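You operate a simulated robot arm through the tools that you are given. There is no shell and no other tool. Be economical: measure what you need, move in short steps, check, and stop when the job is done.

The job below is to be done with a simulated two-armed robot. You get a single attempt, and the scene is never put back.

Task
Take the brown cone and leave it on the upper near shelf of the bench. Put the orange harness grip on the top of the long table away on the top of the small white table. Put the green line card on the top of the deep white table away on the right shelf under the rail bench. Take the blue strap roll on the top of the table with the wood edge and put it away on the top of the small white table. Open the second cabinet drawer. The order is free. Set down upright: brown cone.

It is judged by the outcome, as a careful person would: the job done as asked, and still so three seconds after it is handed in. It fails if anything else is knocked over, pushed out of place, dropped, spilled or broken.

Robot
Two 7-joint arms with two-finger parallel grippers on one trunk, on a base that drives. Base frame: it is fixed to the floor where the robot stands at the start and does not move with it; the origin is under the middle of the robot, x ahead of it, y to its left, z up; the surface under the hand at the start is at about z = 860. Readings come in mm, rad, newtons and seconds.
The left shoulder is at the start at [20, 170, 1203], the right one opposite. With the tool pointing down near the work surface each hand reaches from about 180 to 660 mm from the robot's upright axis, wherever it stands, measured 20 degrees to its own side. Places, roughly: blue strap roll (7x7x5 cm) [-2500, -6500, 800]; brown cone (6x6x10 cm) [600, 0, 900]; cabinet drawer [2800, -2700, 1100]; green line card [-750, -6000, 750]; orange harness grip (14x5x4 cm) [-1200, -1400, 900]; right shelf under the rail bench [-4500, -3900, 500]; top of the small white table [800, 1400, 700]; upper near shelf of the bench [600, -900, 500]. Payload 3.8 kg a hand.
The tool frame of a hand sits at the grasp point between the pads (the TCP): z along the fingers, y along the line on which they close. The tips reach 30 mm beyond it. Largest opening 110 mm; finger width 20, thickness 10; the body of the gripper, 48 by 112 mm, starts 55 mm behind the TCP.
Orientation is told as [roll, pitch, yaw] about the base's x, y, z axes, in that order, counted from this pose: with the fingers straight down and closing along the base's y, the tool's x points along the base's -x, its y along +y and its z along -z.

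Tools
- The arms move only by the tool step_arm. It takes "left_moves", "right_moves" or both (then of equal length, played together; a hand with none holds still); each is a list of rows, each a list of 7 numbers: the turn, a rotation vector about the base's x, y, z in units of 4 degrees (1.0 is 4 degrees), then the shift along the base's x, y, z in units of 20 mm (1.0 is 20 mm), then the gripper command, from -1 (shut) to 1 (fully open), values between in proportion. In form: [[rx, ry, rz, tx, ty, tz, claw], ...]. A call has 1 to 10 rows; each row shifts and turns the commanded pose from where the row before left it. A call with a number of a shift or a turn outside -1 to 1 is refused whole. Rows are played at 5 a second. More than 50 mm and 0.15 rad between two rows, or a gripper value outside its range, and nothing of the call is played. Where a pose cannot be reached the arm comes as near as it can. A force on the tool above 40 N (or 10 N above the force at the start of the call, whichever is more), or a blocked arm, ends the call early, and 0.2 s more pass. The fingers move at their own pace (about 72 mm/s each) and stop on an object; they squeeze with about 22 N. The grip force told is the motor's: it shows also when the fingers shut on nothing. Time passes only in rows, and 0.2 s behind the last, so rows that do not move let the fingers close. The reply holds the time, the measured pose of the TCP, the force on the tool along the base axes, the opening and the grip force, in the units named above and with some noise, with the torque about the TCP (base axes, N m) and any sound that the robot's microphone picked up.
- Cameras (640 x 400 px; columns grow to the right, rows downward): "scene" is now at [104, -4.8, 1347.5]; the picture's right is [-0.04, -1.00, 0.00], its down [-0.65, 0.03, -0.76] and it looks along [0.76, -0.03, -0.65] (base axes); focal length 247 px, centre (320, 200). "left" rides on the left gripper at [72, -17, -103] in its tool frame; the picture's right is [0.23, 0.97, 0.00], its down [-0.76, 0.18, -0.62] and it looks along [-0.61, 0.14, 0.78] (tool axes); focal length 222 px, centre (320, 200). "right" rides on the right gripper at [72, 17, -103] in its tool frame; the picture's right is [-0.23, 0.97, 0.00], its down [-0.76, -0.18, -0.62] and it looks along [-0.61, -0.14, 0.78] (tool axes); focal length 222 px, centre (320, 200). There is no depth. A picture from a camera that has moved, and an enlarged one, comes with that camera's place and axes in the base frame and with its lens.
- get_image(camera): a new picture of that camera. No time passes.
- lift_body(by): slides the trunk up (or, below 0, down) by that many mm; the arms and the scene camera ride with it, the base frame stays. It gives what a move gives, with no picture.
- roll_base(legs): drives the robot by 1 to 6 legs, each [ahead, turn to the left] in mm and rad, along the robot's own axes; the way and the turn of a leg run together, so that a leg with both is an arc; at most 1500 mm and 3.142 rad a leg. The arms and the cameras ride along, it lands a little off, and it stops where it bumps. It gives what a move gives.
- pan_tilt(pan, tilt): turns the head with the scene camera to pan (to the left, within 1.396 rad either way) and tilt (down, from -0.506 to 1.204), counted from straight ahead of the robot. It gives what a move gives.
- zoom(camera, box): a new picture of the part [left, top, right, bottom] of that camera's present view, enlarged. No time passes.
- finish_job(): hands the job in; it is judged then, once.

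Work in short steps. Places have to be worked out from the pictures, the camera data and where the tool is seen: move nearer, look again, correct. Check each grasp and each placing, and mend what went wrong. You have 165 turns and 130 pictures in all, those below and enlarged ones among them. Open the grippers and draw the arms clear of the work before you hand the job in, unless the task says otherwise.

The tools are called after ">>>" as a command line: name --argument value ..., lists and objects as JSON in quotes. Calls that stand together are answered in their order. step_arm: Moves the arms, as the interface text tells. Its arguments: {"type":"object","properties":{"left_moves":{"type":"array","items":{"type":"array","items":{"type":"number"}}},"right_moves":{"type":"array","items":{"type":"array","items":{"type":"number"}}}},"required":[]} The other tools are called the same way: lift_body (by) slides the trunk up or down; roll_base (legs) drives the base; pan_tilt (pan, tilt) turns the head that bears the scene camera; get_image (camera) takes a picture; zoom (camera, box) takes an enlarged picture of a part of a camera's view; finish_job () hands the job in.

At the start:

```text
clock: 0.0
left_tool_pos: [438.8, 190.9, 1173.7]
left_ee_rot: [0.0, 0.002, -0.001]
left_force: [0.1, -0.5, 1.0]
left_torque: [0.05, -0.01, 0.02]
left_opening: 109.9
left_finger_force: 0.0
right_tool_pos: [505.2, -225.5, 1105.0]
right_ee_rot: [0.0, -0.001, 0.0]
right_force: [-1.2, 0.3, -0.3]
right_torque: [-0.02, 0.0, -0.02]
right_opening: 110.1
right_finger_force: 0.0
trunk travel left (down, up): [-300.0, 270.0]
robot x, y, heading: [-2.1, -1.6, -0.0]
head pan, tilt: [-0.038, 0.705]
```

scene: 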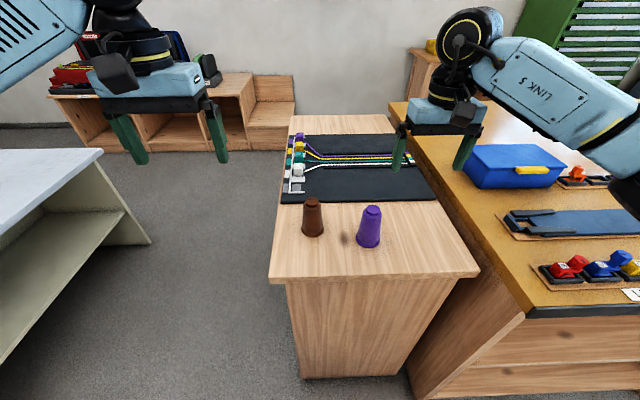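
right: 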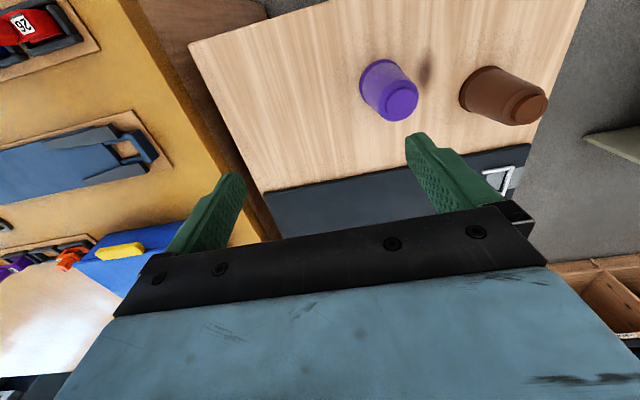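
left: 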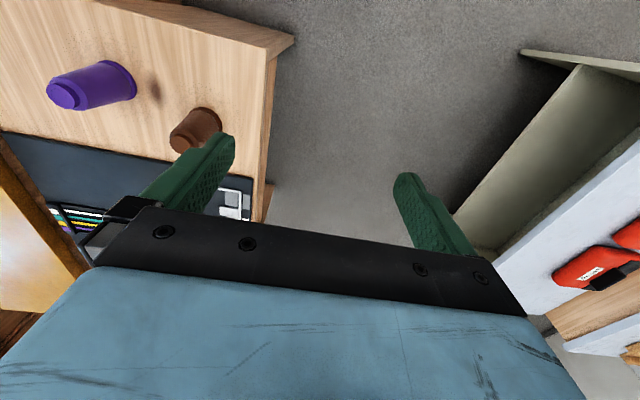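

The brown cone stands at about [548, -3, 860]. I look to the right first, to find the bench shelf before I choose a grasp.

>>> pan_tilt --pan -1.2 --tilt 0.6

>>> get_image --camera "scene"

>>> pan_tilt --pan 1.2 --tilt 0.6

>>> get_image --camera "scene"

```text
clock: 1.4
left_tool_pos: [438.9, 190.6, 1174.4]
left_ee_rot: [-0.001, 0.0, 0.0]
left_force: [0.1, 0.0, 0.3]
left_torque: [0.02, -0.02, 0.04]
left_opening: 109.9
left_finger_force: 0.0
right_tool_pos: [505.3, -226.3, 1105.3]
right_ee_rot: [0.001, 0.0, 0.0]
right_force: [-0.6, 0.1, 0.1]
right_torque: [0.02, 0.0, 0.0]
right_opening: 109.9
right_finger_force: 0.0
trunk travel left (down, up): [-300.0, 270.0]
robot x, y, heading: [2.1, -1.3, -0.002]
head pan, tilt: [-1.201, 0.6]
```

```text
126 pictures are left
camera scene: at [51.3, -83.9, 1356.5], right [-0.93, -0.36, 0.0], down [-0.2, 0.53, -0.83], along [0.3, -0.77, -0.56], focal length 247 px, centre (320, 200)
```

scene: 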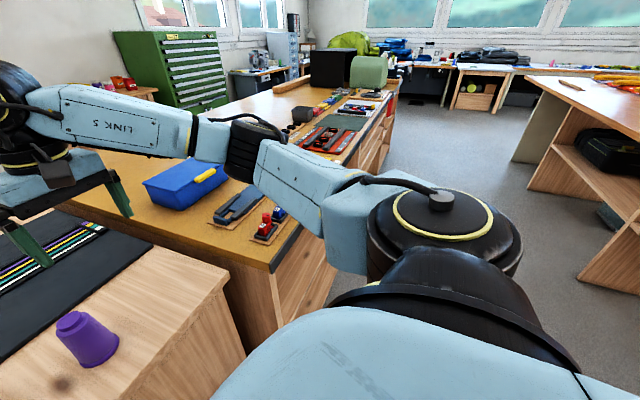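

```text
clock: 3.6
left_tool_pos: [438.9, 190.2, 1174.0]
left_ee_rot: [0.0, 0.001, 0.0]
left_force: [-0.2, 0.2, 0.3]
left_torque: [0.03, 0.02, -0.02]
left_opening: 109.7
left_finger_force: 0.1
right_tool_pos: [504.3, -226.6, 1105.1]
right_ee_rot: [0.001, -0.001, 0.001]
right_force: [-0.4, 0.1, 0.3]
right_torque: [-0.02, 0.05, -0.02]
right_opening: 110.1
right_finger_force: 0.0
trunk travel left (down, up): [-300.0, 270.0]
robot x, y, heading: [1.8, -0.6, -0.0]
head pan, tilt: [1.201, 0.6]
```

```text
125 pictures are left
camera scene: at [51.3, 80.9, 1356.5], right [0.93, -0.36, 0.0], down [-0.2, -0.53, -0.83], along [0.3, 0.77, -0.56], focal length 247 px, centre (320, 200)
```

scene: 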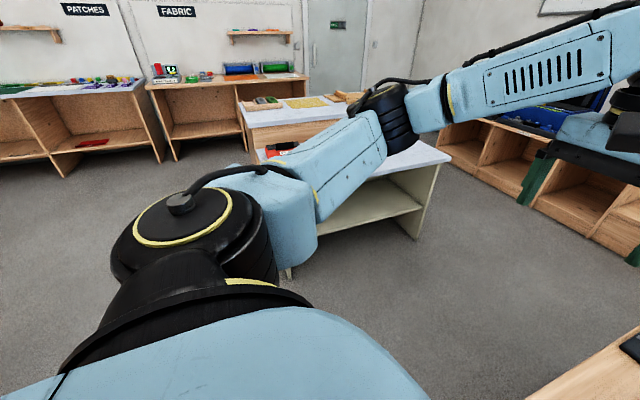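

The bench on the right seems to have open shelves on its near side. I will grasp the cone with the left hand pitched about 56°, so the same grasp works for going into the shelf, and begin with rotation and lateral travel well above the cups.

>>> step_arm --left_moves '[[0, -1, 0, -0.1, -0.95, -0.4, 0.6], [0, -1, 0, -0.1, -0.95, -0.4, 0.6], [0, -1, 0, -0.1, -0.95, -0.4, 0.6], [0, -1, 0, -0.1, -0.95, -0.4, 0.6], [0, -1, 0, -0.1, -0.95, -0.4, 0.6], [0, -1, 0, -0.1, -0.95, -0.4, 0.6], [0, -1, 0, -0.1, -0.95, -0.4, 0.6], [0, -1, 0, -0.1, -0.95, -0.4, 0.6], [0, -1, 0, -0.1, -0.95, -0.4, 0.6], [0, -1, 0, -0.1, -0.95, -0.4, 0.6]]'

>>> step_arm --left_moves '[[0, -1, 0, 0, 0, -0.6, 0.6], [0, -1, 0, 0, 0, -0.9, 0.6], [0, -1, 0, 0, 0, -0.9, 0.6], [0, -1, 0, 0, 0, -0.9, 0.6], [0, 0, 0, 0, 0, -0.9, 0.6], [0, 0, 0, 0, 0, 0, 0.6]]'

>>> pan_tilt --pan 0 --tilt 0.9

>>> get_image --camera "scene"

>>> get_image --camera "left"

```text
clock: 5.8
left_tool_pos: [418.1, 2.6, 1093.7]
left_ee_rot: [0.001, -0.701, 0.002]
left_force: [0.0, 0.4, 0.2]
left_torque: [0.02, -0.02, 0.01]
left_opening: 88.1
left_finger_force: 0.1
right_tool_pos: [506.0, -226.8, 1104.7]
right_ee_rot: [0.001, 0.0, 0.001]
right_force: [0.7, -0.7, 0.3]
right_torque: [0.02, -0.01, 0.0]
right_opening: 110.0
right_finger_force: 0.1
trunk travel left (down, up): [-300.0, 270.0]
robot x, y, heading: [-1.9, -2.6, 0.001]
head pan, tilt: [1.201, 0.6]
```

```text
clock: 7.2
left_tool_pos: [418.5, 0.3, 1009.6]
left_ee_rot: [-0.002, -0.976, 0.0]
left_force: [0.7, -1.5, 0.2]
left_torque: [0.0, 0.01, 0.01]
left_opening: 88.1
left_finger_force: 0.1
right_tool_pos: [505.6, -226.4, 1105.7]
right_ee_rot: [0.0, -0.001, 0.0]
right_force: [-1.0, 0.5, 0.1]
right_torque: [0.0, -0.01, 0.0]
right_opening: 109.9
right_finger_force: 0.0
trunk travel left (down, up): [-300.0, 270.0]
robot x, y, heading: [-1.6, 0.8, -0.001]
head pan, tilt: [1.201, 0.6]
```

```text
clock: 8.6
left_tool_pos: [420.5, 1.2, 1008.9]
left_ee_rot: [-0.001, -0.979, 0.003]
left_force: [0.4, 0.0, -0.2]
left_torque: [-0.02, 0.0, -0.01]
left_opening: 87.9
left_finger_force: 0.1
right_tool_pos: [506.2, -227.5, 1105.1]
right_ee_rot: [0.0, 0.0, 0.0]
right_force: [-0.1, 0.4, -0.9]
right_torque: [-0.01, 0.0, 0.01]
right_opening: 109.9
right_finger_force: 0.1
trunk travel left (down, up): [-300.0, 270.0]
robot x, y, heading: [-4.4, 2.8, -0.005]
head pan, tilt: [0.0, 0.901]
```

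```text
124 pictures are left
camera scene: at [94.8, -1.4, 1331.7], right [0.0, -1.0, 0.0], down [-0.78, 0.0, -0.62], along [0.62, 0.0, -0.78], focal length 247 px, centre (320, 200)
```

scene: 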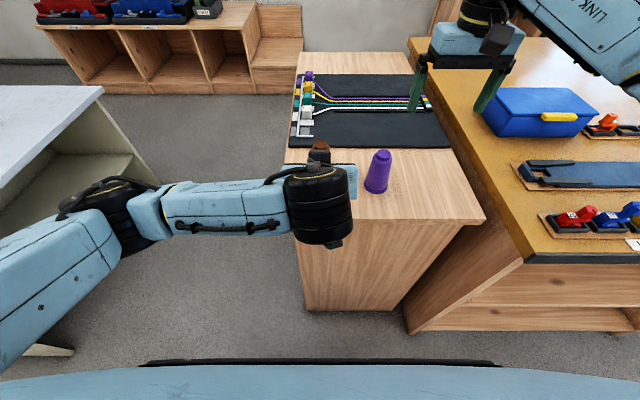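

```text
123 pictures are left
camera left: at [293.0, -17.1, 1007.5], right [-0.13, 0.97, -0.19], down [-0.09, 0.18, 0.98], along [0.99, 0.14, 0.06], focal length 222 px, centre (320, 200)
```

left: 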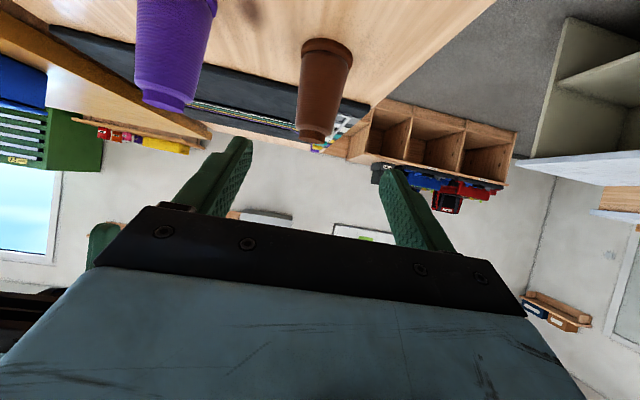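

From the left camera the cone's axis is at about [545, -4], top near 955. I slide in along the finger direction to [545, -4, 908].

>>> step_arm --left_moves '[[0, 0, 0, 0.2, -0.04, -1, 0.6], [0, 0, 0, 0.8, -0.04, -0.6, 0.6], [0, 0, 0, 0.9, -0.04, -0.6, 0.6], [0, 0, 0, 0.9, -0.04, -0.6, 0.6], [0, 0, 0, 0.9, -0.04, -0.6, 0.6], [0, 0, 0, 0.9, 0, -0.6, 0.6], [0, 0, 0, 0.9, 0, -0.6, 0.6], [0, 0, 0, 0.75, 0, -0.45, 0.6], [0, 0, 0, 0, 0, 0, 0.6]]'

>>> get_image --camera "left"

```text
clock: 10.6
left_tool_pos: [545.4, -2.8, 909.8]
left_ee_rot: [-0.001, -0.976, 0.003]
left_force: [0.0, -0.1, -0.1]
left_torque: [-0.01, 0.0, 0.0]
left_opening: 88.1
left_finger_force: 0.0
right_tool_pos: [506.1, -227.0, 1105.5]
right_ee_rot: [0.0, 0.001, -0.001]
right_force: [0.8, 0.2, 0.2]
right_torque: [0.02, 0.01, 0.01]
right_opening: 109.8
right_finger_force: 0.1
trunk travel left (down, up): [-300.0, 270.0]
robot x, y, heading: [2.0, -0.9, -0.001]
head pan, tilt: [0.0, 0.901]
```

```text
122 pictures are left
camera left: at [418.8, -21.7, 908.6], right [-0.13, 0.97, -0.19], down [-0.09, 0.18, 0.98], along [0.99, 0.14, 0.06], focal length 222 px, centre (320, 200)
```

left: 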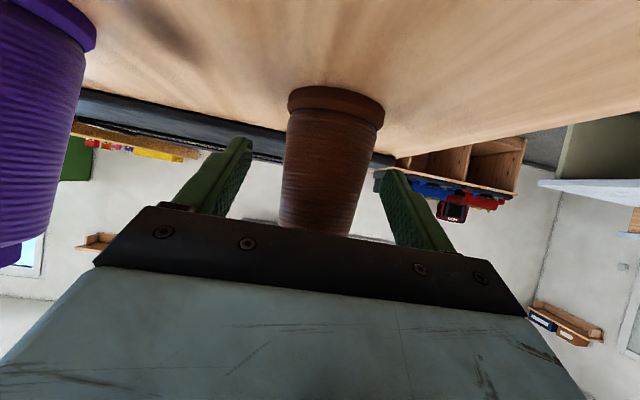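

The cone is centred between the pads, so I shut the fingers and lift a little.

>>> step_arm --left_moves '[[0, 0, 0, 0, 0, 0, -1], [0, 0, 0, 0, 0, 0, -1], [0, 0, 0, 0, 0, 0, -1], [0, 0, 0, 0, 0, 0, -1], [0, 0, 0, 0, 0, 0.5, -1], [0, 0, 0, 0, 0, 1, -1], [0, 0, 0, 0, 0, 1, -1], [0, 0, 0, 0, 0, 1, -1], [0, 0, 0, 0, 0, 1, -1]]'

>>> get_image --camera "left"

```text
clock: 12.6
left_tool_pos: [544.3, -3.3, 997.6]
left_ee_rot: [0.0, -0.978, 0.002]
left_force: [-1.1, 0.5, -1.4]
left_torque: [-0.03, 0.01, 0.0]
left_opening: 53.9
left_finger_force: 22.1
right_tool_pos: [506.6, -226.4, 1104.3]
right_ee_rot: [0.0, 0.001, 0.0]
right_force: [0.4, -0.3, 0.5]
right_torque: [0.01, -0.01, 0.02]
right_opening: 109.9
right_finger_force: 0.0
trunk travel left (down, up): [-300.0, 270.0]
robot x, y, heading: [1.5, -0.1, -0.002]
head pan, tilt: [0.0, 0.901]
```

```text
121 pictures are left
camera left: at [418.1, -20.9, 995.6], right [-0.13, 0.97, -0.19], down [-0.09, 0.18, 0.98], along [0.99, 0.14, 0.07], focal length 222 px, centre (320, 200)
```

left: 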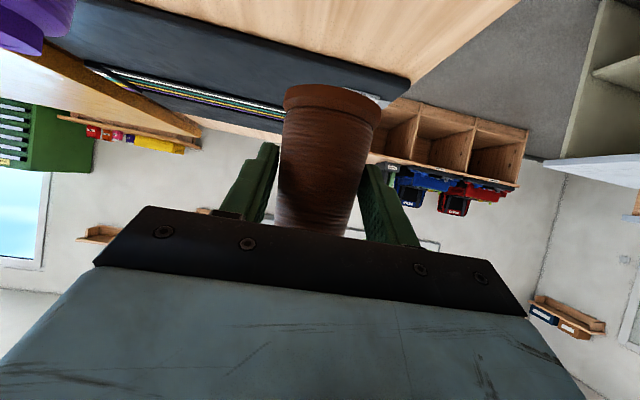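

The cone is held (opening 54 mm). I draw both arms in, and drive back a little so that I can look at the bench's near side.

>>> step_arm --left_moves '[[0, 0, 0, -0.5, 0.3, 1, -1], [0, 0, 0, -1, 0.6, 1, -1], [0, 0, 0, -1, 0.6, 1, -1], [0, 0, 0, -1, 0.6, 1, -1], [0, 0, 0, -1, 0.6, 1, -1], [0, 0, 0, -1, 0.6, 0, -1], [0, 0, 0, -1, 0.6, 0, -1], [0, 0, 0, -1, 0.6, 0, -1]]' --right_moves '[[0, 0, 0, -0.5, 0, 0.5, 0], [0, 0, 0, -1, 0, 0.5, 0], [0, 0, 0, -1, 0, 0.5, 0], [0, 0, 0, -1, 0, 0.5, 0], [0, 0, 0, -1, 0, 0, 0], [0, 0, 0, -1, 0, 0, 0], [0, 0, 0, -1, 0, 0, 0], [0, 0, 0, -1, 0, 0, 0]]'

>>> roll_base --legs '[[-400, 0]]'

>>> pan_tilt --pan -0.8 --tilt 0.5

>>> get_image --camera "scene"

```text
clock: 14.4
left_tool_pos: [393.3, 86.7, 1101.0]
left_ee_rot: [-0.001, -0.979, 0.001]
left_force: [-0.3, -0.2, -1.5]
left_torque: [0.0, 0.04, 0.0]
left_opening: 53.9
left_finger_force: 21.9
right_tool_pos: [354.2, -224.6, 1145.4]
right_ee_rot: [0.0, -0.001, 0.0]
right_force: [0.4, -0.6, 0.3]
right_torque: [0.01, -0.04, 0.01]
right_opening: 54.7
right_finger_force: 0.1
trunk travel left (down, up): [-300.0, 270.0]
robot x, y, heading: [-1.3, 0.4, -0.004]
head pan, tilt: [0.0, 0.901]
```

```text
clock: 16.9
left_tool_pos: [-11.5, 85.3, 1101.0]
left_ee_rot: [-0.002, -0.979, -0.001]
left_force: [-0.4, -0.2, -0.6]
left_torque: [0.0, 0.01, -0.01]
left_opening: 54.1
left_finger_force: 22.0
right_tool_pos: [-50.6, -225.5, 1145.8]
right_ee_rot: [0.001, 0.0, -0.004]
right_force: [-0.8, 0.3, 0.3]
right_torque: [-0.01, 0.01, -0.03]
right_opening: 54.9
right_finger_force: 0.1
trunk travel left (down, up): [-300.0, 270.0]
robot x, y, heading: [-404.5, -0.1, -0.002]
head pan, tilt: [0.0, 0.901]
```

```text
clock: 18.0
left_tool_pos: [-8.0, 86.1, 1099.7]
left_ee_rot: [-0.003, -0.974, -0.004]
left_force: [0.5, -0.8, -1.3]
left_torque: [-0.01, 0.03, -0.01]
left_opening: 54.0
left_finger_force: 21.5
right_tool_pos: [-49.1, -225.6, 1145.0]
right_ee_rot: [0.001, -0.001, -0.003]
right_force: [0.1, -0.2, 0.2]
right_torque: [-0.02, -0.03, 0.01]
right_opening: 55.0
right_finger_force: 0.1
trunk travel left (down, up): [-300.0, 270.0]
robot x, y, heading: [-403.6, 3.7, -0.0]
head pan, tilt: [-0.799, 0.499]
```

```text
120 pictures are left
camera scene: at [-320.7, -66.2, 1365.5], right [-0.72, -0.7, 0.0], down [-0.33, 0.34, -0.88], along [0.61, -0.63, -0.48], focal length 247 px, centre (320, 200)
```

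scene: 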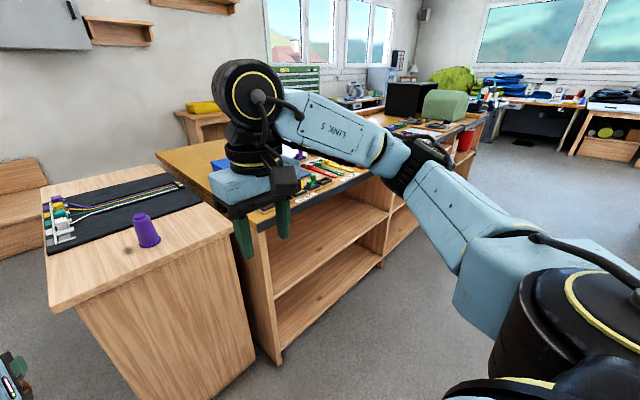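

The bench front is at x≈335 with a two-level bay from y≈-430 to -1440, its upper shelf at z≈510. I drive to face the bay squarely from about [-200, -1000].

>>> roll_base --legs '[[0, -1.571], [1000, 0], [0, 1.571]]'

>>> pan_tilt --pan 0 --tilt 0.7

>>> get_image --camera "scene"

```text
clock: 30.8
left_tool_pos: [19.1, -875.1, 1101.1]
left_ee_rot: [-0.001, -0.974, 0.074]
left_force: [-0.4, -0.1, -1.7]
left_torque: [-0.02, 0.02, 0.01]
left_opening: 53.7
left_finger_force: 22.1
right_tool_pos: [3.5, -1188.7, 1146.2]
right_ee_rot: [-0.001, 0.002, 0.071]
right_force: [-0.6, -0.5, -0.9]
right_torque: [-0.03, -0.01, -0.01]
right_opening: 55.1
right_finger_force: 0.1
trunk travel left (down, up): [-300.0, 270.0]
robot x, y, heading: [-366.7, -987.4, 0.073]
head pan, tilt: [-0.799, 0.499]
```

```text
clock: 31.9
left_tool_pos: [20.3, -875.2, 1100.1]
left_ee_rot: [-0.002, -0.975, 0.071]
left_force: [-1.2, 0.1, -2.1]
left_torque: [0.0, 0.03, -0.01]
left_opening: 54.0
left_finger_force: 22.1
right_tool_pos: [4.5, -1189.5, 1144.6]
right_ee_rot: [0.001, 0.0, 0.071]
right_force: [1.0, -0.9, 1.0]
right_torque: [0.0, -0.01, -0.02]
right_opening: 55.2
right_finger_force: 0.2
trunk travel left (down, up): [-300.0, 270.0]
robot x, y, heading: [-367.7, -988.6, 0.075]
head pan, tilt: [0.0, 0.7]
```

```text
119 pictures are left
camera scene: at [-261.8, -983.8, 1347.9], right [0.07, -1.0, 0.0], down [-0.64, -0.05, -0.77], along [0.76, 0.05, -0.64], focal length 247 px, centre (320, 200)
```

scene: 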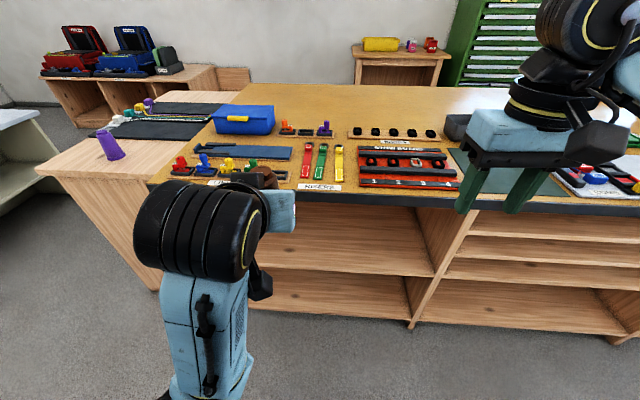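

The upper shelf is the one at mid height of the left bay. I square up the heading and lower the trunk to see into the bay.

>>> roll_base --legs '[[0, -0.074]]'

>>> lift_body --by -295

>>> pan_tilt --pan 0 --tilt 0.6

>>> get_image --camera "scene"

>>> get_image --camera "left"

```text
clock: 32.8
left_tool_pos: [27.0, -903.8, 1101.9]
left_ee_rot: [0.0, -0.974, 0.0]
left_force: [0.5, 0.3, -1.5]
left_torque: [0.0, -0.03, 0.03]
left_opening: 53.8
left_finger_force: 22.2
right_tool_pos: [-11.1, -1214.7, 1145.6]
right_ee_rot: [0.001, 0.001, -0.002]
right_force: [0.7, 0.5, -0.4]
right_torque: [0.0, -0.01, 0.03]
right_opening: 55.0
right_finger_force: 0.0
trunk travel left (down, up): [-300.0, 270.0]
robot x, y, heading: [-364.1, -989.3, -0.002]
head pan, tilt: [0.0, 0.7]
```

```text
clock: 35.7
left_tool_pos: [28.7, -904.6, 804.5]
left_ee_rot: [-0.001, -0.975, 0.0]
left_force: [0.1, -1.0, -1.8]
left_torque: [-0.01, 0.02, 0.01]
left_opening: 54.0
left_finger_force: 21.7
right_tool_pos: [-11.9, -1215.0, 852.1]
right_ee_rot: [0.001, 0.002, -0.002]
right_force: [0.8, -0.5, 0.0]
right_torque: [0.05, -0.04, 0.04]
right_opening: 54.9
right_finger_force: 0.2
trunk travel left (down, up): [-5.0, 565.0]
robot x, y, heading: [-366.0, -987.4, -0.005]
head pan, tilt: [0.0, 0.7]
```

```text
clock: 36.4
left_tool_pos: [28.3, -904.7, 805.5]
left_ee_rot: [-0.002, -0.977, 0.0]
left_force: [0.0, -0.3, -1.7]
left_torque: [-0.02, 0.06, 0.02]
left_opening: 53.9
left_finger_force: 21.4
right_tool_pos: [-10.2, -1215.0, 851.4]
right_ee_rot: [-0.001, 0.001, -0.003]
right_force: [0.0, 0.1, -0.4]
right_torque: [-0.01, -0.02, 0.0]
right_opening: 54.8
right_finger_force: 0.1
trunk travel left (down, up): [-5.0, 565.0]
robot x, y, heading: [-364.9, -989.4, -0.0]
head pan, tilt: [0.0, 0.6]
```

```text
118 pictures are left
camera scene: at [-258.1, -991.4, 1061.5], right [0.0, -1.0, 0.0], down [-0.57, 0.0, -0.82], along [0.82, 0.0, -0.57], focal length 247 px, centre (320, 200)
```

scene: 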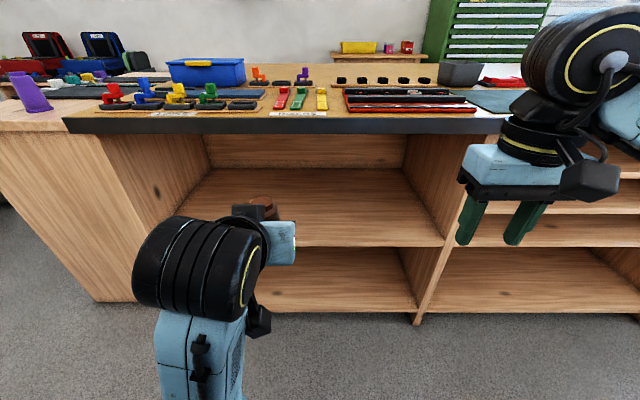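

```text
117 pictures are left
camera left: at [-98.0, -921.5, 803.3], right [-0.13, 0.97, -0.19], down [-0.09, 0.18, 0.98], along [0.99, 0.14, 0.06], focal length 222 px, centre (320, 200)
```

left: 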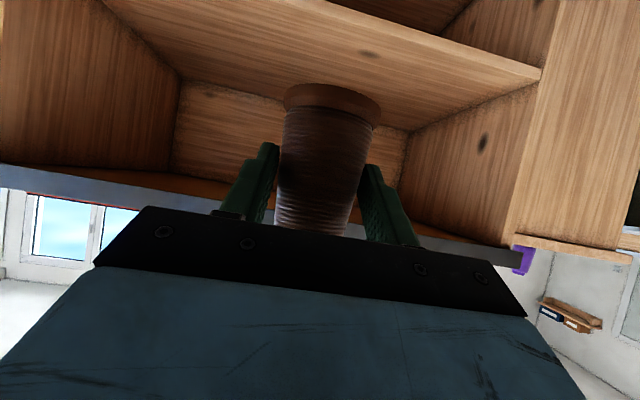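

The upper shelf is empty, top at about z≈487, opening up to ≈840, back at x≈860. I lower the cone to z≈630, draw the right hand back and up, then roll ahead 290 mm.

>>> step_arm --left_moves '[[0, 0, 0, 0, 0, -1, -1], [0, 0, 0, 0, 0, -1, -1], [0, 0, 0, 0, 0, -1, -1], [0, 0, 0, 0, 0, -1, -1], [0, 0, 0, 0, 0, -1, -1], [0, 0, 0, 0, 0, -1, -1], [0, 0, 0, 0, 0, -1, -1], [0, 0, 0, 0, 0, -1, -1], [0, 0, 0, 0, 0, -0.7, -1]]' --right_moves '[[0, 0, 0, -0.5, 0, 1, 0], [0, 0, 0, -0.5, 0, 1, 0], [0, 0, 0, -0.5, 0, 1, 0], [0, 0, 0, -0.5, 0, 1, 0], [0, 0, 0, -0.5, 0, 1, 0], [0, 0, 0, -0.5, 0, 0, 0], [0, 0, 0, 0, 0, 0, 0], [0, 0, 0, 0, 0, 0, 0], [0, 0, 0, 0, 0, 0, 0]]'

>>> roll_base --legs '[[285, 0]]'

>>> get_image --camera "scene"

>>> get_image --camera "left"

```text
clock: 38.4
left_tool_pos: [27.7, -904.3, 632.7]
left_ee_rot: [-0.002, -0.976, 0.001]
left_force: [-0.3, -0.2, -0.3]
left_torque: [0.02, 0.01, 0.0]
left_opening: 53.7
left_finger_force: 22.1
right_tool_pos: [-70.9, -1214.7, 950.0]
right_ee_rot: [0.0, 0.002, -0.001]
right_force: [0.5, -0.5, 0.5]
right_torque: [0.05, 0.01, 0.01]
right_opening: 54.6
right_finger_force: 0.0
trunk travel left (down, up): [-5.0, 565.0]
robot x, y, heading: [-368.4, -987.8, 0.0]
head pan, tilt: [0.0, 0.6]
```

```text
clock: 40.4
left_tool_pos: [306.3, -900.2, 633.4]
left_ee_rot: [-0.003, -0.976, 0.008]
left_force: [-0.1, -0.7, -0.7]
left_torque: [-0.02, 0.02, 0.01]
left_opening: 53.9
left_finger_force: 21.8
right_tool_pos: [211.4, -1212.7, 951.0]
right_ee_rot: [0.0, -0.001, 0.005]
right_force: [0.3, 0.4, 0.7]
right_torque: [-0.01, 0.03, 0.0]
right_opening: 54.7
right_finger_force: 0.1
trunk travel left (down, up): [-5.0, 565.0]
robot x, y, heading: [-87.8, -985.4, 0.002]
head pan, tilt: [0.0, 0.6]
```

```text
116 pictures are left
camera scene: at [22.2, -990.0, 1061.5], right [0.01, -1.0, 0.0], down [-0.57, 0.0, -0.82], along [0.82, 0.0, -0.57], focal length 247 px, centre (320, 200)
```

scene: 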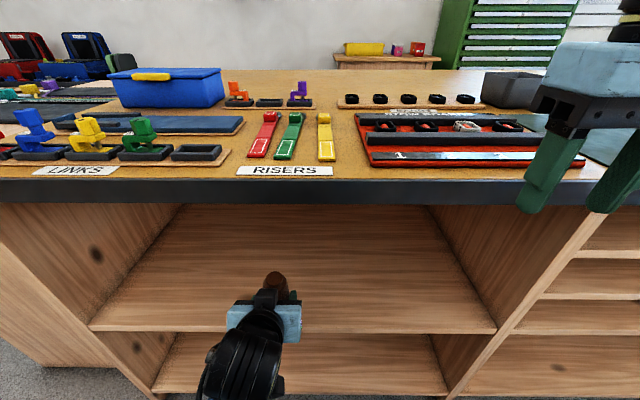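

```text
115 pictures are left
camera left: at [181.2, -919.4, 630.7], right [-0.13, 0.97, -0.19], down [-0.09, 0.18, 0.98], along [0.99, 0.15, 0.06], focal length 222 px, centre (320, 200)
```

left: 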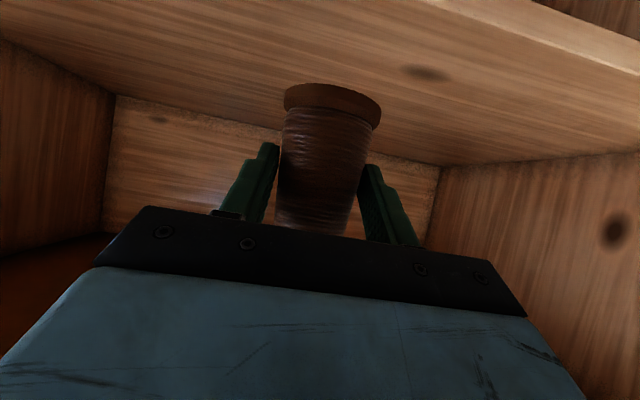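

The cone is about to enter the bay. I extend 160 mm and lower to just above the shelf.

>>> step_arm --left_moves '[[0, 0, 0, 1, 0, 0, -1], [0, 0, 0, 1, 0, 0, -1], [0, 0, 0, 1, 0, 0, -1], [0, 0, 0, 1, 0, 0, -1], [0, 0, 0, 1, 0, -0.6, -1], [0, 0, 0, 1, 0, -0.6, -1], [0, 0, 0, 1, 0, -0.6, -1], [0, 0, 0, 1, 0, -0.7, -1], [0, 0, 0, 0, 0, -0.8, -1]]'

>>> get_image --camera "left"

```text
clock: 42.4
left_tool_pos: [464.8, -899.3, 567.2]
left_ee_rot: [-0.004, -0.975, 0.01]
left_force: [0.2, -0.3, -1.7]
left_torque: [-0.02, 0.03, 0.02]
left_opening: 53.6
left_finger_force: 22.4
right_tool_pos: [209.7, -1213.4, 951.3]
right_ee_rot: [0.001, 0.002, 0.006]
right_force: [-0.6, 0.0, -0.2]
right_torque: [0.0, 0.03, -0.02]
right_opening: 54.9
right_finger_force: 0.1
trunk travel left (down, up): [-5.0, 565.0]
robot x, y, heading: [-82.7, -988.4, 0.008]
head pan, tilt: [0.0, 0.6]
```

```text
114 pictures are left
camera left: at [338.5, -917.5, 565.6], right [-0.13, 0.97, -0.19], down [-0.09, 0.18, 0.98], along [0.99, 0.15, 0.06], focal length 222 px, centre (320, 200)
```

left: 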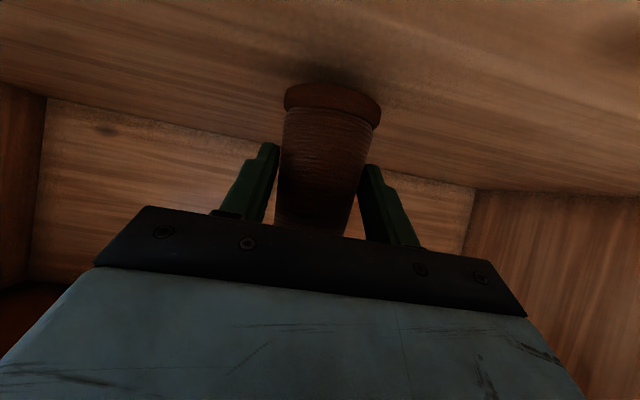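

Still about 25–30 mm above the shelf. I lower in 3–4 mm rows and watch for contact.

>>> step_arm --left_moves '[[0, 0, 0, 0, 0, -0.3, -1], [0, 0, 0, 0, 0, -0.3, -1], [0, 0, 0, 0, 0, -0.2, -1], [0, 0, 0, 0, 0, -0.2, -1], [0, 0, 0, 0, 0, -0.15, -1], [0, 0, 0, 0, 0, -0.15, -1]]'

>>> get_image --camera "left"

```text
clock: 43.8
left_tool_pos: [469.2, -900.5, 549.9]
left_ee_rot: [-0.004, -0.995, 0.009]
left_force: [-8.7, 6.6, 35.8]
left_torque: [0.26, -0.37, -0.02]
left_opening: 54.4
left_finger_force: 22.4
right_tool_pos: [207.8, -1212.8, 952.0]
right_ee_rot: [0.0, -0.003, 0.004]
right_force: [0.1, 0.2, -0.2]
right_torque: [-0.03, -0.02, 0.03]
right_opening: 55.1
right_finger_force: 0.1
trunk travel left (down, up): [-5.0, 565.0]
robot x, y, heading: [-88.1, -986.3, 0.002]
head pan, tilt: [0.0, 0.6]
```

```text
113 pictures are left
camera left: at [342.6, -918.4, 545.8], right [-0.13, 0.97, -0.19], down [-0.11, 0.18, 0.98], along [0.99, 0.15, 0.08], focal length 222 px, centre (320, 200)
```

left: 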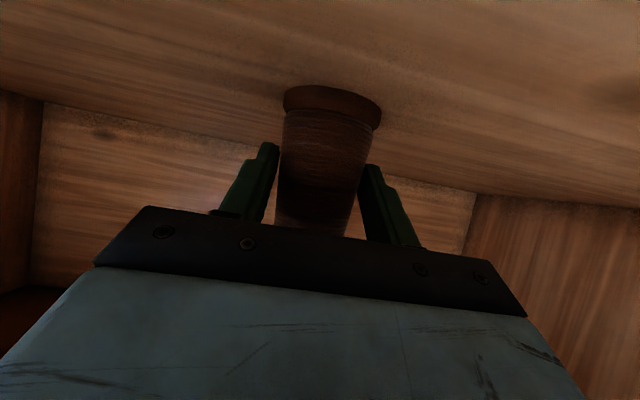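

Contact at z≈550 (35 N). I ease up about 8 mm to unload, then open the fingers.

>>> step_arm --left_moves '[[0, 0, 0, 0, 0, 0.2, -1], [0, 0, 0, 0, 0, 0.15, -1], [0, 0, 0, 0, 0, 0, -1]]'

```text
clock: 44.6
left_tool_pos: [469.0, -899.9, 549.8]
left_ee_rot: [-0.002, -0.981, 0.009]
left_force: [8.2, 3.3, 16.4]
left_torque: [-0.02, -0.52, 0.15]
left_opening: 54.1
left_finger_force: 21.9
right_tool_pos: [210.2, -1211.7, 951.9]
right_ee_rot: [0.001, -0.002, 0.005]
right_force: [0.1, -0.5, 0.1]
right_torque: [0.02, -0.01, -0.03]
right_opening: 55.1
right_finger_force: 0.0
trunk travel left (down, up): [-5.0, 565.0]
robot x, y, heading: [-82.3, -991.2, 0.004]
head pan, tilt: [0.0, 0.6]
```

Light contact remains; I open the fingers gently here.

>>> step_arm --left_moves '[[0, 0, 0, 0, 0, 0.05, -0.01], [0, 0, 0, 0, 0, 0, 0.3], [0, 0, 0, 0, 0, 0, 0.6], [0, 0, 0, 0, 0, 0, 0.6], [0, 0, 0, 0, 0, 0, 0.6]]'

>>> get_image --camera "left"

```text
clock: 45.8
left_tool_pos: [467.3, -901.2, 548.5]
left_ee_rot: [0.0, -0.976, 0.007]
left_force: [-0.4, -0.9, 0.8]
left_torque: [0.03, -0.02, -0.01]
left_opening: 87.9
left_finger_force: 0.0
right_tool_pos: [211.7, -1212.8, 950.1]
right_ee_rot: [0.001, -0.001, 0.004]
right_force: [0.1, 0.3, 0.1]
right_torque: [-0.01, -0.02, 0.01]
right_opening: 54.9
right_finger_force: 0.1
trunk travel left (down, up): [-5.0, 565.0]
robot x, y, heading: [-80.7, -990.6, 0.009]
head pan, tilt: [0.0, 0.6]
```

```text
112 pictures are left
camera left: at [341.7, -919.3, 546.9], right [-0.13, 0.97, -0.19], down [-0.09, 0.18, 0.98], along [0.99, 0.15, 0.06], focal length 222 px, centre (320, 200)
```

left: 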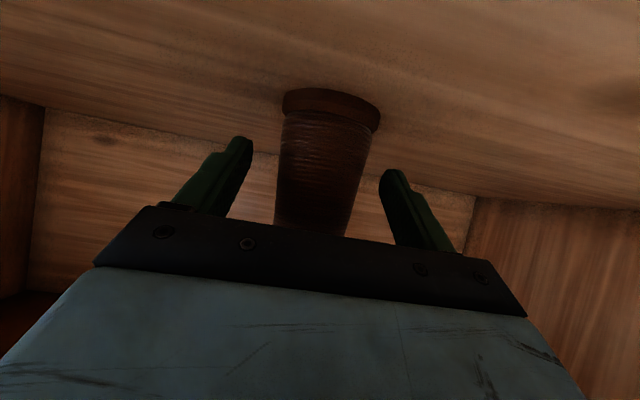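

The cone stands free between the fingers. I back out along the finger direction.

>>> step_arm --left_moves '[[0, 0, 0, -0.8, 0, 0.54, 0.6], [0, 0, 0, -0.8, 0, 0.54, 0.6], [0, 0, 0, -0.8, 0, 0.54, 0.6], [0, 0, 0, -0.8, 0, 0.54, 0.6], [0, 0, 0, -0.8, 0, 0.54, 0.6], [0, 0, 0, -0.8, 0, 0.54, 0.6], [0, 0, 0, -1, 0, 0, 0.6], [0, 0, 0, -1, 0, 0, 0.6], [0, 0, 0, -1, 0, 0, 0.6]]'

>>> roll_base --legs '[[-320, 0]]'

>>> get_image --camera "scene"

```text
clock: 47.8
left_tool_pos: [315.2, -884.0, 607.3]
left_ee_rot: [0.054, -0.979, -0.043]
left_force: [-0.1, 0.3, -0.3]
left_torque: [-0.01, 0.0, 0.0]
left_opening: 88.1
left_finger_force: 0.1
right_tool_pos: [214.2, -1201.6, 951.6]
right_ee_rot: [-0.014, 0.005, 0.005]
right_force: [0.6, -0.6, -0.3]
right_torque: [0.02, -0.04, -0.02]
right_opening: 55.0
right_finger_force: 0.1
trunk travel left (down, up): [-5.0, 565.0]
robot x, y, heading: [-83.5, -991.2, 0.004]
head pan, tilt: [0.0, 0.6]
```

```text
clock: 49.9
left_tool_pos: [-8.8, -886.7, 606.3]
left_ee_rot: [0.053, -0.976, -0.038]
left_force: [-0.4, -0.1, -0.4]
left_torque: [0.01, 0.05, -0.03]
left_opening: 88.0
left_finger_force: 0.1
right_tool_pos: [-104.7, -1202.2, 953.3]
right_ee_rot: [-0.014, 0.003, 0.009]
right_force: [0.6, 0.5, 0.8]
right_torque: [0.0, -0.02, -0.01]
right_opening: 55.0
right_finger_force: 0.1
trunk travel left (down, up): [-5.0, 565.0]
robot x, y, heading: [-404.2, -992.2, 0.006]
head pan, tilt: [0.0, 0.6]
```

```text
111 pictures are left
camera scene: at [-294.2, -979.7, 1061.1], right [0.01, -1.0, 0.01], down [-0.57, -0.02, -0.82], along [0.82, 0.0, -0.57], focal length 247 px, centre (320, 200)
```

scene: 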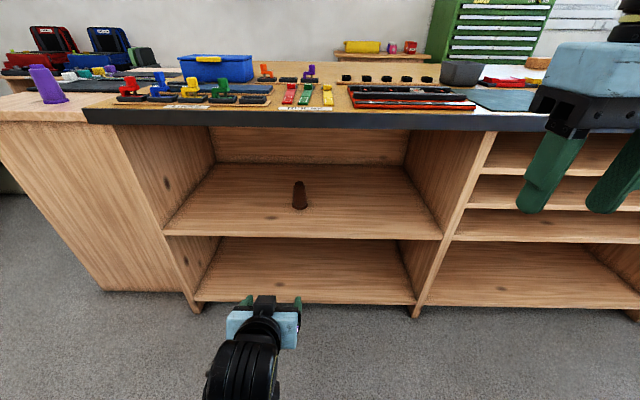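

The cone stands upright on the upper shelf. Next is the orange grip: I raise the trunk, turn toward [-1200, -1400] and look.

>>> lift_body --by 295

>>> roll_base --legs '[[-50, 0], [0, -2.67]]'

>>> pan_tilt --pan 0 --tilt 0.6

>>> get_image --camera "scene"

```text
clock: 52.9
left_tool_pos: [-9.9, -892.4, 904.3]
left_ee_rot: [0.078, -0.978, -0.061]
left_force: [-0.6, 0.6, 0.0]
left_torque: [0.04, 0.02, -0.02]
left_opening: 88.0
left_finger_force: 0.0
right_tool_pos: [-108.4, -1215.0, 1245.3]
right_ee_rot: [-0.001, -0.001, 0.009]
right_force: [0.6, 0.5, -0.4]
right_torque: [0.04, 0.01, 0.02]
right_opening: 54.9
right_finger_force: 0.1
trunk travel left (down, up): [-300.0, 270.0]
robot x, y, heading: [-403.9, -991.6, 0.009]
head pan, tilt: [0.0, 0.6]
```

```text
clock: 59.9
left_tool_pos: [-743.8, -1282.8, 903.4]
left_ee_rot: [0.077, -0.98, -2.654]
left_force: [-0.6, 0.0, -0.1]
left_torque: [-0.02, 0.0, -0.01]
left_opening: 87.8
left_finger_force: 0.1
right_tool_pos: [-825.5, -956.6, 1245.7]
right_ee_rot: [-0.001, 0.0, -2.585]
right_force: [0.1, -0.9, -0.4]
right_torque: [0.0, 0.02, 0.03]
right_opening: 55.1
right_finger_force: 0.1
trunk travel left (down, up): [-300.0, 270.0]
robot x, y, heading: [-455.2, -992.6, -2.586]
head pan, tilt: [0.0, 0.6]
```

```text
clock: 60.5
left_tool_pos: [-742.0, -1281.5, 904.6]
left_ee_rot: [0.077, -0.978, -2.655]
left_force: [0.3, 0.6, -0.8]
left_torque: [0.0, 0.0, 0.01]
left_opening: 88.4
left_finger_force: 0.0
right_tool_pos: [-825.3, -955.1, 1246.3]
right_ee_rot: [-0.001, 0.0, -2.586]
right_force: [0.2, -0.2, 0.4]
right_torque: [-0.02, -0.01, -0.03]
right_opening: 55.1
right_finger_force: 0.0
trunk travel left (down, up): [-300.0, 270.0]
robot x, y, heading: [-456.0, -992.3, -2.583]
head pan, tilt: [0.0, 0.6]
```

```text
110 pictures are left
camera scene: at [-550.8, -1051.3, 1356.5], right [-0.53, 0.85, 0.0], down [0.48, 0.3, -0.83], along [-0.7, -0.43, -0.56], focal length 247 px, centre (320, 200)
```

scene: 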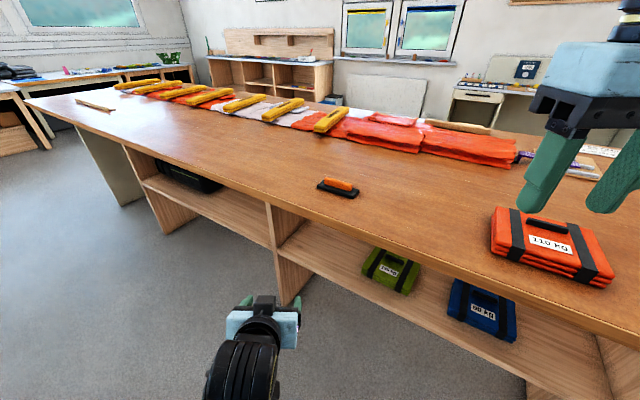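

The orange grip with black base is at about [-1240, -1390]. I zoom in to see its shape and orientation.

>>> zoom --camera "scene" --box '[280, 150, 400, 225]'

```text
5.33 times, centred on (340, 188) of scene
camera zoom: at [-550.8, -1051.3, 1356.5], right [-0.53, 0.85, 0.0], down [0.48, 0.3, -0.83], along [-0.7, -0.43, -0.56], focal length 1319 px, centre (213, 267)
```

zoom: 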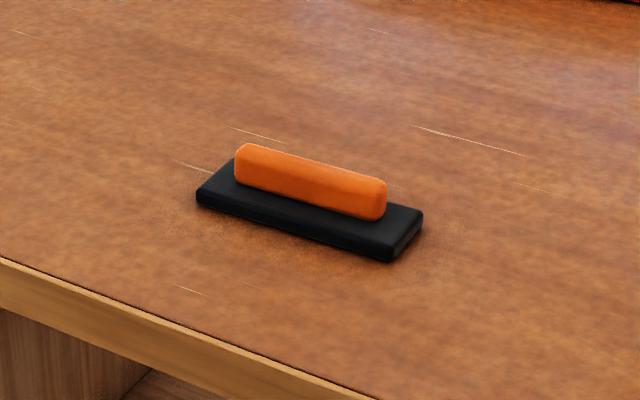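

Its long axis lies along y, centre about [-1222, -1387], the table edge at x≈-1065. I first raise and straighten the left hand so that it stays clear above the table when I drive up.

>>> step_arm --left_moves '[[0.528, -0.849, 0, 0, 0, 1, 0], [0.528, -0.849, 0, 0, 0, 1, 0], [0.528, -0.849, 0, 0, 0, 1, 0], [0.528, -0.849, 0, 0, 0, 1, 0], [0.528, -0.849, 0, 0, 0, 1, 0], [0.528, -0.849, 0, 0, 0, 1, 0], [0.528, -0.849, 0, 0, 0, 1, 0], [0.528, -0.849, 0, 0, 0, 1, 0], [0.528, -0.849, 0, 0, 0, 1, 0], [0.528, -0.849, 0, 0, 0, 1, 0]]'

>>> step_arm --left_moves '[[0.528, -0.849, 0, 0, 0, 1, 0], [0.528, -0.849, 0, 0, 0, 1, 0], [0.528, -0.849, 0, 0, 0, 1, 0], [0.528, -0.849, 0, 0, 0, 1, 0], [0, 0, 0, 0, 0, 1, 0]]'

>>> roll_base --legs '[[0, 0.595], [600, 0], [0, -1.152]]'

>>> pan_tilt --pan 0 --tilt 0.9

>>> get_image --camera "scene"

```text
clock: 62.9
left_tool_pos: [-786.0, -1331.7, 923.8]
left_ee_rot: [0.083, -0.256, -2.621]
left_force: [-0.9, -0.3, 0.2]
left_torque: [-0.03, 0.02, 0.04]
left_opening: 54.9
left_finger_force: 0.1
left hand out of reach, approached as far as the arm can: row 6, 7, 8, 9, 10
right_tool_pos: [-824.2, -957.6, 1246.5]
right_ee_rot: [0.0, 0.0, -2.586]
right_force: [0.9, 0.2, -0.3]
right_torque: [0.0, 0.0, 0.02]
right_opening: 54.8
right_finger_force: 0.0
trunk travel left (down, up): [-300.0, 270.0]
robot x, y, heading: [-456.7, -993.1, -2.587]
head pan, tilt: [0.0, 0.6]
stopped in row 10 (left hand): the arm was blocked; the commanded pose is now the measured one
```

```text
clock: 64.1
left_tool_pos: [-845.1, -1388.2, 927.8]
left_ee_rot: [0.088, 0.022, -2.6]
left_force: [-0.7, 0.0, -0.4]
left_torque: [0.0, 0.01, -0.01]
left_opening: 54.6
left_finger_force: 0.1
left hand out of reach, approached as far as the arm can: row 1, 2, 3, 4, 5
right_tool_pos: [-824.9, -957.1, 1246.0]
right_ee_rot: [-0.001, 0.001, -2.587]
right_force: [-0.7, -0.3, 0.0]
right_torque: [-0.01, -0.02, 0.01]
right_opening: 54.9
right_finger_force: 0.1
trunk travel left (down, up): [-300.0, 270.0]
robot x, y, heading: [-456.0, -988.4, -2.584]
head pan, tilt: [0.0, 0.6]
```

```text
clock: 70.4
left_tool_pos: [-1003.8, -2011.7, 929.3]
left_ee_rot: [0.117, 0.035, -2.365]
left_force: [15.2, 6.9, 13.7]
left_torque: [0.3, 0.26, -0.52]
left_opening: 50.6
left_finger_force: 0.1
right_tool_pos: [-1084.9, -1571.9, 1246.2]
right_ee_rot: [0.002, 0.0, -2.383]
right_force: [-0.2, -0.6, -0.4]
right_torque: [-0.01, -0.04, -0.01]
right_opening: 54.9
right_finger_force: 0.1
trunk travel left (down, up): [-300.0, 270.0]
robot x, y, heading: [-716.2, -1536.8, -2.379]
head pan, tilt: [0.0, 0.6]
stopped in leg 3: the force on the tool passed its limit at 69 N (the readings are from after the stop); the commanded pose is now the measured one
```

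```text
clock: 71.2
left_tool_pos: [-1003.8, -2011.7, 927.2]
left_ee_rot: [0.118, 0.031, -2.37]
left_force: [10.6, 0.6, 12.3]
left_torque: [0.25, 0.34, -0.19]
left_opening: 50.9
left_finger_force: 0.1
right_tool_pos: [-1083.4, -1572.6, 1246.7]
right_ee_rot: [-0.001, -0.002, -2.383]
right_force: [-0.4, -0.1, 1.3]
right_torque: [0.02, 0.02, -0.02]
right_opening: 55.0
right_finger_force: 0.2
trunk travel left (down, up): [-300.0, 270.0]
robot x, y, heading: [-714.2, -1530.6, -2.38]
head pan, tilt: [0.0, 0.901]
```

```text
108 pictures are left
camera scene: at [-785.7, -1600.7, 1332.0], right [-0.69, 0.72, 0.0], down [0.57, 0.54, -0.62], along [-0.45, -0.43, -0.78], focal length 247 px, centre (320, 200)
```

scene: 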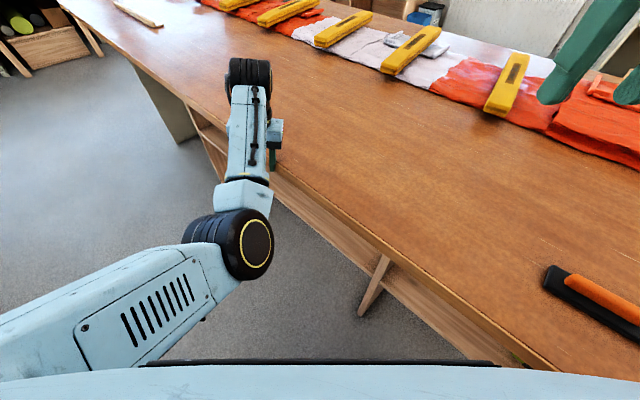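

My left hand, which could not rise as commanded, touched the table's edge; nothing on it moved. I turn back a bit and sort out the left arm before continuing.

>>> roll_base --legs '[[0, 0.45]]'

>>> get_image --camera "scene"

```text
clock: 72.9
left_tool_pos: [-764.2, -2088.2, 925.2]
left_ee_rot: [0.118, 0.036, -1.91]
left_force: [0.5, -0.3, 0.4]
left_torque: [0.01, 0.02, -0.03]
left_opening: 55.2
left_finger_force: 0.0
right_tool_pos: [-1029.2, -1732.9, 1245.6]
right_ee_rot: [0.002, 0.0, -1.924]
right_force: [0.8, 0.0, -0.6]
right_torque: [0.03, -0.01, 0.01]
right_opening: 55.1
right_finger_force: 0.1
trunk travel left (down, up): [-300.0, 270.0]
robot x, y, heading: [-715.9, -1532.1, -1.922]
head pan, tilt: [0.0, 0.901]
```

```text
107 pictures are left
camera scene: at [-750.7, -1625.7, 1331.7], right [-0.94, 0.34, 0.0], down [0.27, 0.74, -0.62], along [-0.21, -0.58, -0.78], focal length 247 px, centre (320, 200)
```

scene: 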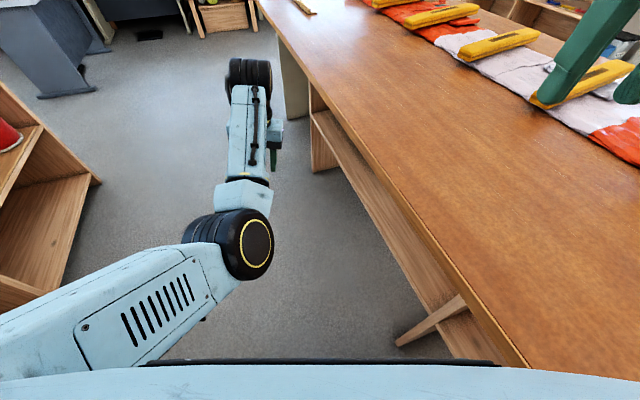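

The left elbow is folded low; I lift the left hand back towards its starting pose, first 100 mm with a check.

>>> step_arm --left_moves '[[0, 0, 0, 0.1, 0.1, 1, 0], [0, 0, 0, 0.1, 0.1, 1, 0], [0, 0, 0, 0.1, 0.1, 1, 0], [0, 0, 0, 0.1, 0.1, 1, 0], [0, 0, 0, 0.2, 0.3, 1, 0], [0, 0, 0, 0.2, 0.3, 1, 0], [0, 0, 0, 0.2, 0.3, 1, 0], [0, 0, 0, 0.2, 0.3, 1, 0], [0, 0, 0, 0.2, 0.3, 1, 0], [0, 0, 0, 0.2, 0.3, 1, 0]]'

```text
clock: 75.1
left_tool_pos: [-752.4, -2152.5, 1081.6]
left_ee_rot: [0.117, 0.033, -1.912]
left_force: [0.7, 0.2, -0.4]
left_torque: [0.03, -0.01, -0.04]
left_opening: 55.1
left_finger_force: 0.2
left hand out of reach, approached as far as the arm can: row 1, 2, 3, 4, 5, 6, 7, 8, 9, 10
right_tool_pos: [-1029.0, -1731.6, 1246.1]
right_ee_rot: [0.0, -0.001, -1.927]
right_force: [-0.4, -0.2, 0.1]
right_torque: [0.0, -0.02, 0.03]
right_opening: 54.9
right_finger_force: 0.1
trunk travel left (down, up): [-300.0, 270.0]
robot x, y, heading: [-718.6, -1534.0, -1.92]
head pan, tilt: [0.0, 0.901]
```

It is rising, though a joint limit pushes it outwards. I continue upward and then inward.

>>> step_arm --left_moves '[[0, 0, 0, 0, 0, 1, 0], [0, 0, 0, 0, 0, 1, 0], [0, 0, 0, 0, 0, 1, 0], [0, 0, 0, 0, 0, 0.5, 0], [0, 0, 0, 0.2, 0.6, 0, 0], [0, 0, 0, 0.2, 0.6, 0, 0], [0, 0, 0, 0.2, 0.6, 0, 0], [0, 0, 0, 0, 0, 0, 0]]'

>>> get_image --camera "scene"

```text
clock: 76.9
left_tool_pos: [-748.1, -2154.2, 1154.6]
left_ee_rot: [0.118, 0.034, -1.909]
left_force: [0.3, -0.9, -0.8]
left_torque: [0.04, -0.02, -0.02]
left_opening: 54.8
left_finger_force: 0.1
left hand out of reach, approached as far as the arm can: row 3, 5, 6, 7
right_tool_pos: [-1029.8, -1731.9, 1246.2]
right_ee_rot: [0.0, 0.0, -1.925]
right_force: [0.4, 0.9, -1.2]
right_torque: [-0.01, -0.02, 0.0]
right_opening: 54.8
right_finger_force: 0.1
trunk travel left (down, up): [-300.0, 270.0]
robot x, y, heading: [-714.2, -1535.9, -1.923]
head pan, tilt: [0.0, 0.901]
```

```text
106 pictures are left
camera scene: at [-751.0, -1625.4, 1331.7], right [-0.94, 0.34, 0.0], down [0.27, 0.74, -0.62], along [-0.21, -0.58, -0.78], focal length 247 px, centre (320, 200)
```

scene: 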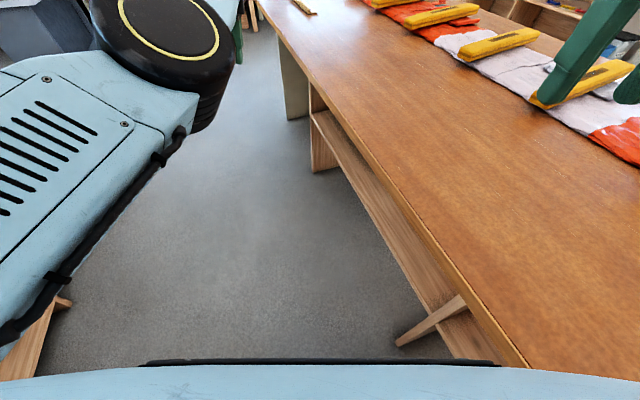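

The hand has come up. I straighten its residual tilt while drawing inwards.

>>> step_arm --left_moves '[[0.03, 0.44, 0, 0.1, 0.3, 0, 0], [0.03, 0.44, 0, 0.1, 0.3, 0, 0], [0.03, 0.44, 0, 0.1, 0.3, 0, 0], [0.03, 0.44, 0, 0.1, 0.3, 0, 0], [0, 0, 0, 0.3, 0.9, 0, 0], [0, 0, 0, 0.3, 0.9, 0, 0], [0, 0, 0, 0.3, 0.9, 0, 0], [0, 0, 0, 0.3, 0.9, 0, 0]]'

```text
clock: 78.7
left_tool_pos: [-746.8, -2155.6, 1157.1]
left_ee_rot: [-0.002, 0.002, -1.912]
left_force: [-0.1, 0.3, 0.5]
left_torque: [0.01, 0.01, 0.02]
left_opening: 55.1
left_finger_force: 0.0
left hand out of reach, approached as far as the arm can: row 1, 2, 3, 4, 5, 6, 7, 8
right_tool_pos: [-1029.5, -1731.7, 1245.3]
right_ee_rot: [0.0, 0.001, -1.926]
right_force: [-0.2, -0.7, -0.7]
right_torque: [0.01, 0.01, 0.02]
right_opening: 54.9
right_finger_force: 0.0
trunk travel left (down, up): [-300.0, 270.0]
robot x, y, heading: [-715.9, -1534.5, -1.919]
head pan, tilt: [0.0, 0.901]
```

Straight now, but it will not retract in this elbow posture. I try going out sideways and then in.

>>> step_arm --left_moves '[[0, 0, 0, 0.9, -0.34, 0, 0], [0, 0, 0, 0.9, -0.34, 0, 0], [0, 0, 0, 0.9, -0.34, 0, 0], [0, 0, 0, 0.9, -0.34, 0, 0], [0, 0, 0, 0.9, -0.34, 0, 0], [0, 0, 0, 0.9, -0.34, 0, 0], [0, 0, 0, 0.34, 0.9, 0, 0], [0, 0, 0, 0.34, 0.9, 0, 0], [0, 0, 0, 0.34, 0.9, 0, 0], [0, 0, 0, 0.34, 0.9, 0, 0]]'

```text
clock: 80.9
left_tool_pos: [-605.8, -2140.4, 1158.3]
left_ee_rot: [-0.003, 0.002, -1.912]
left_force: [0.1, -0.4, -0.1]
left_torque: [0.01, 0.01, -0.01]
left_opening: 55.0
left_finger_force: 0.1
left hand out of reach, approached as far as the arm can: row 10
right_tool_pos: [-1030.7, -1732.6, 1246.3]
right_ee_rot: [-0.001, 0.002, -1.924]
right_force: [0.6, -0.2, 0.4]
right_torque: [0.03, 0.02, -0.03]
right_opening: 54.8
right_finger_force: 0.1
trunk travel left (down, up): [-300.0, 270.0]
robot x, y, heading: [-719.3, -1534.7, -1.921]
head pan, tilt: [0.0, 0.901]
```

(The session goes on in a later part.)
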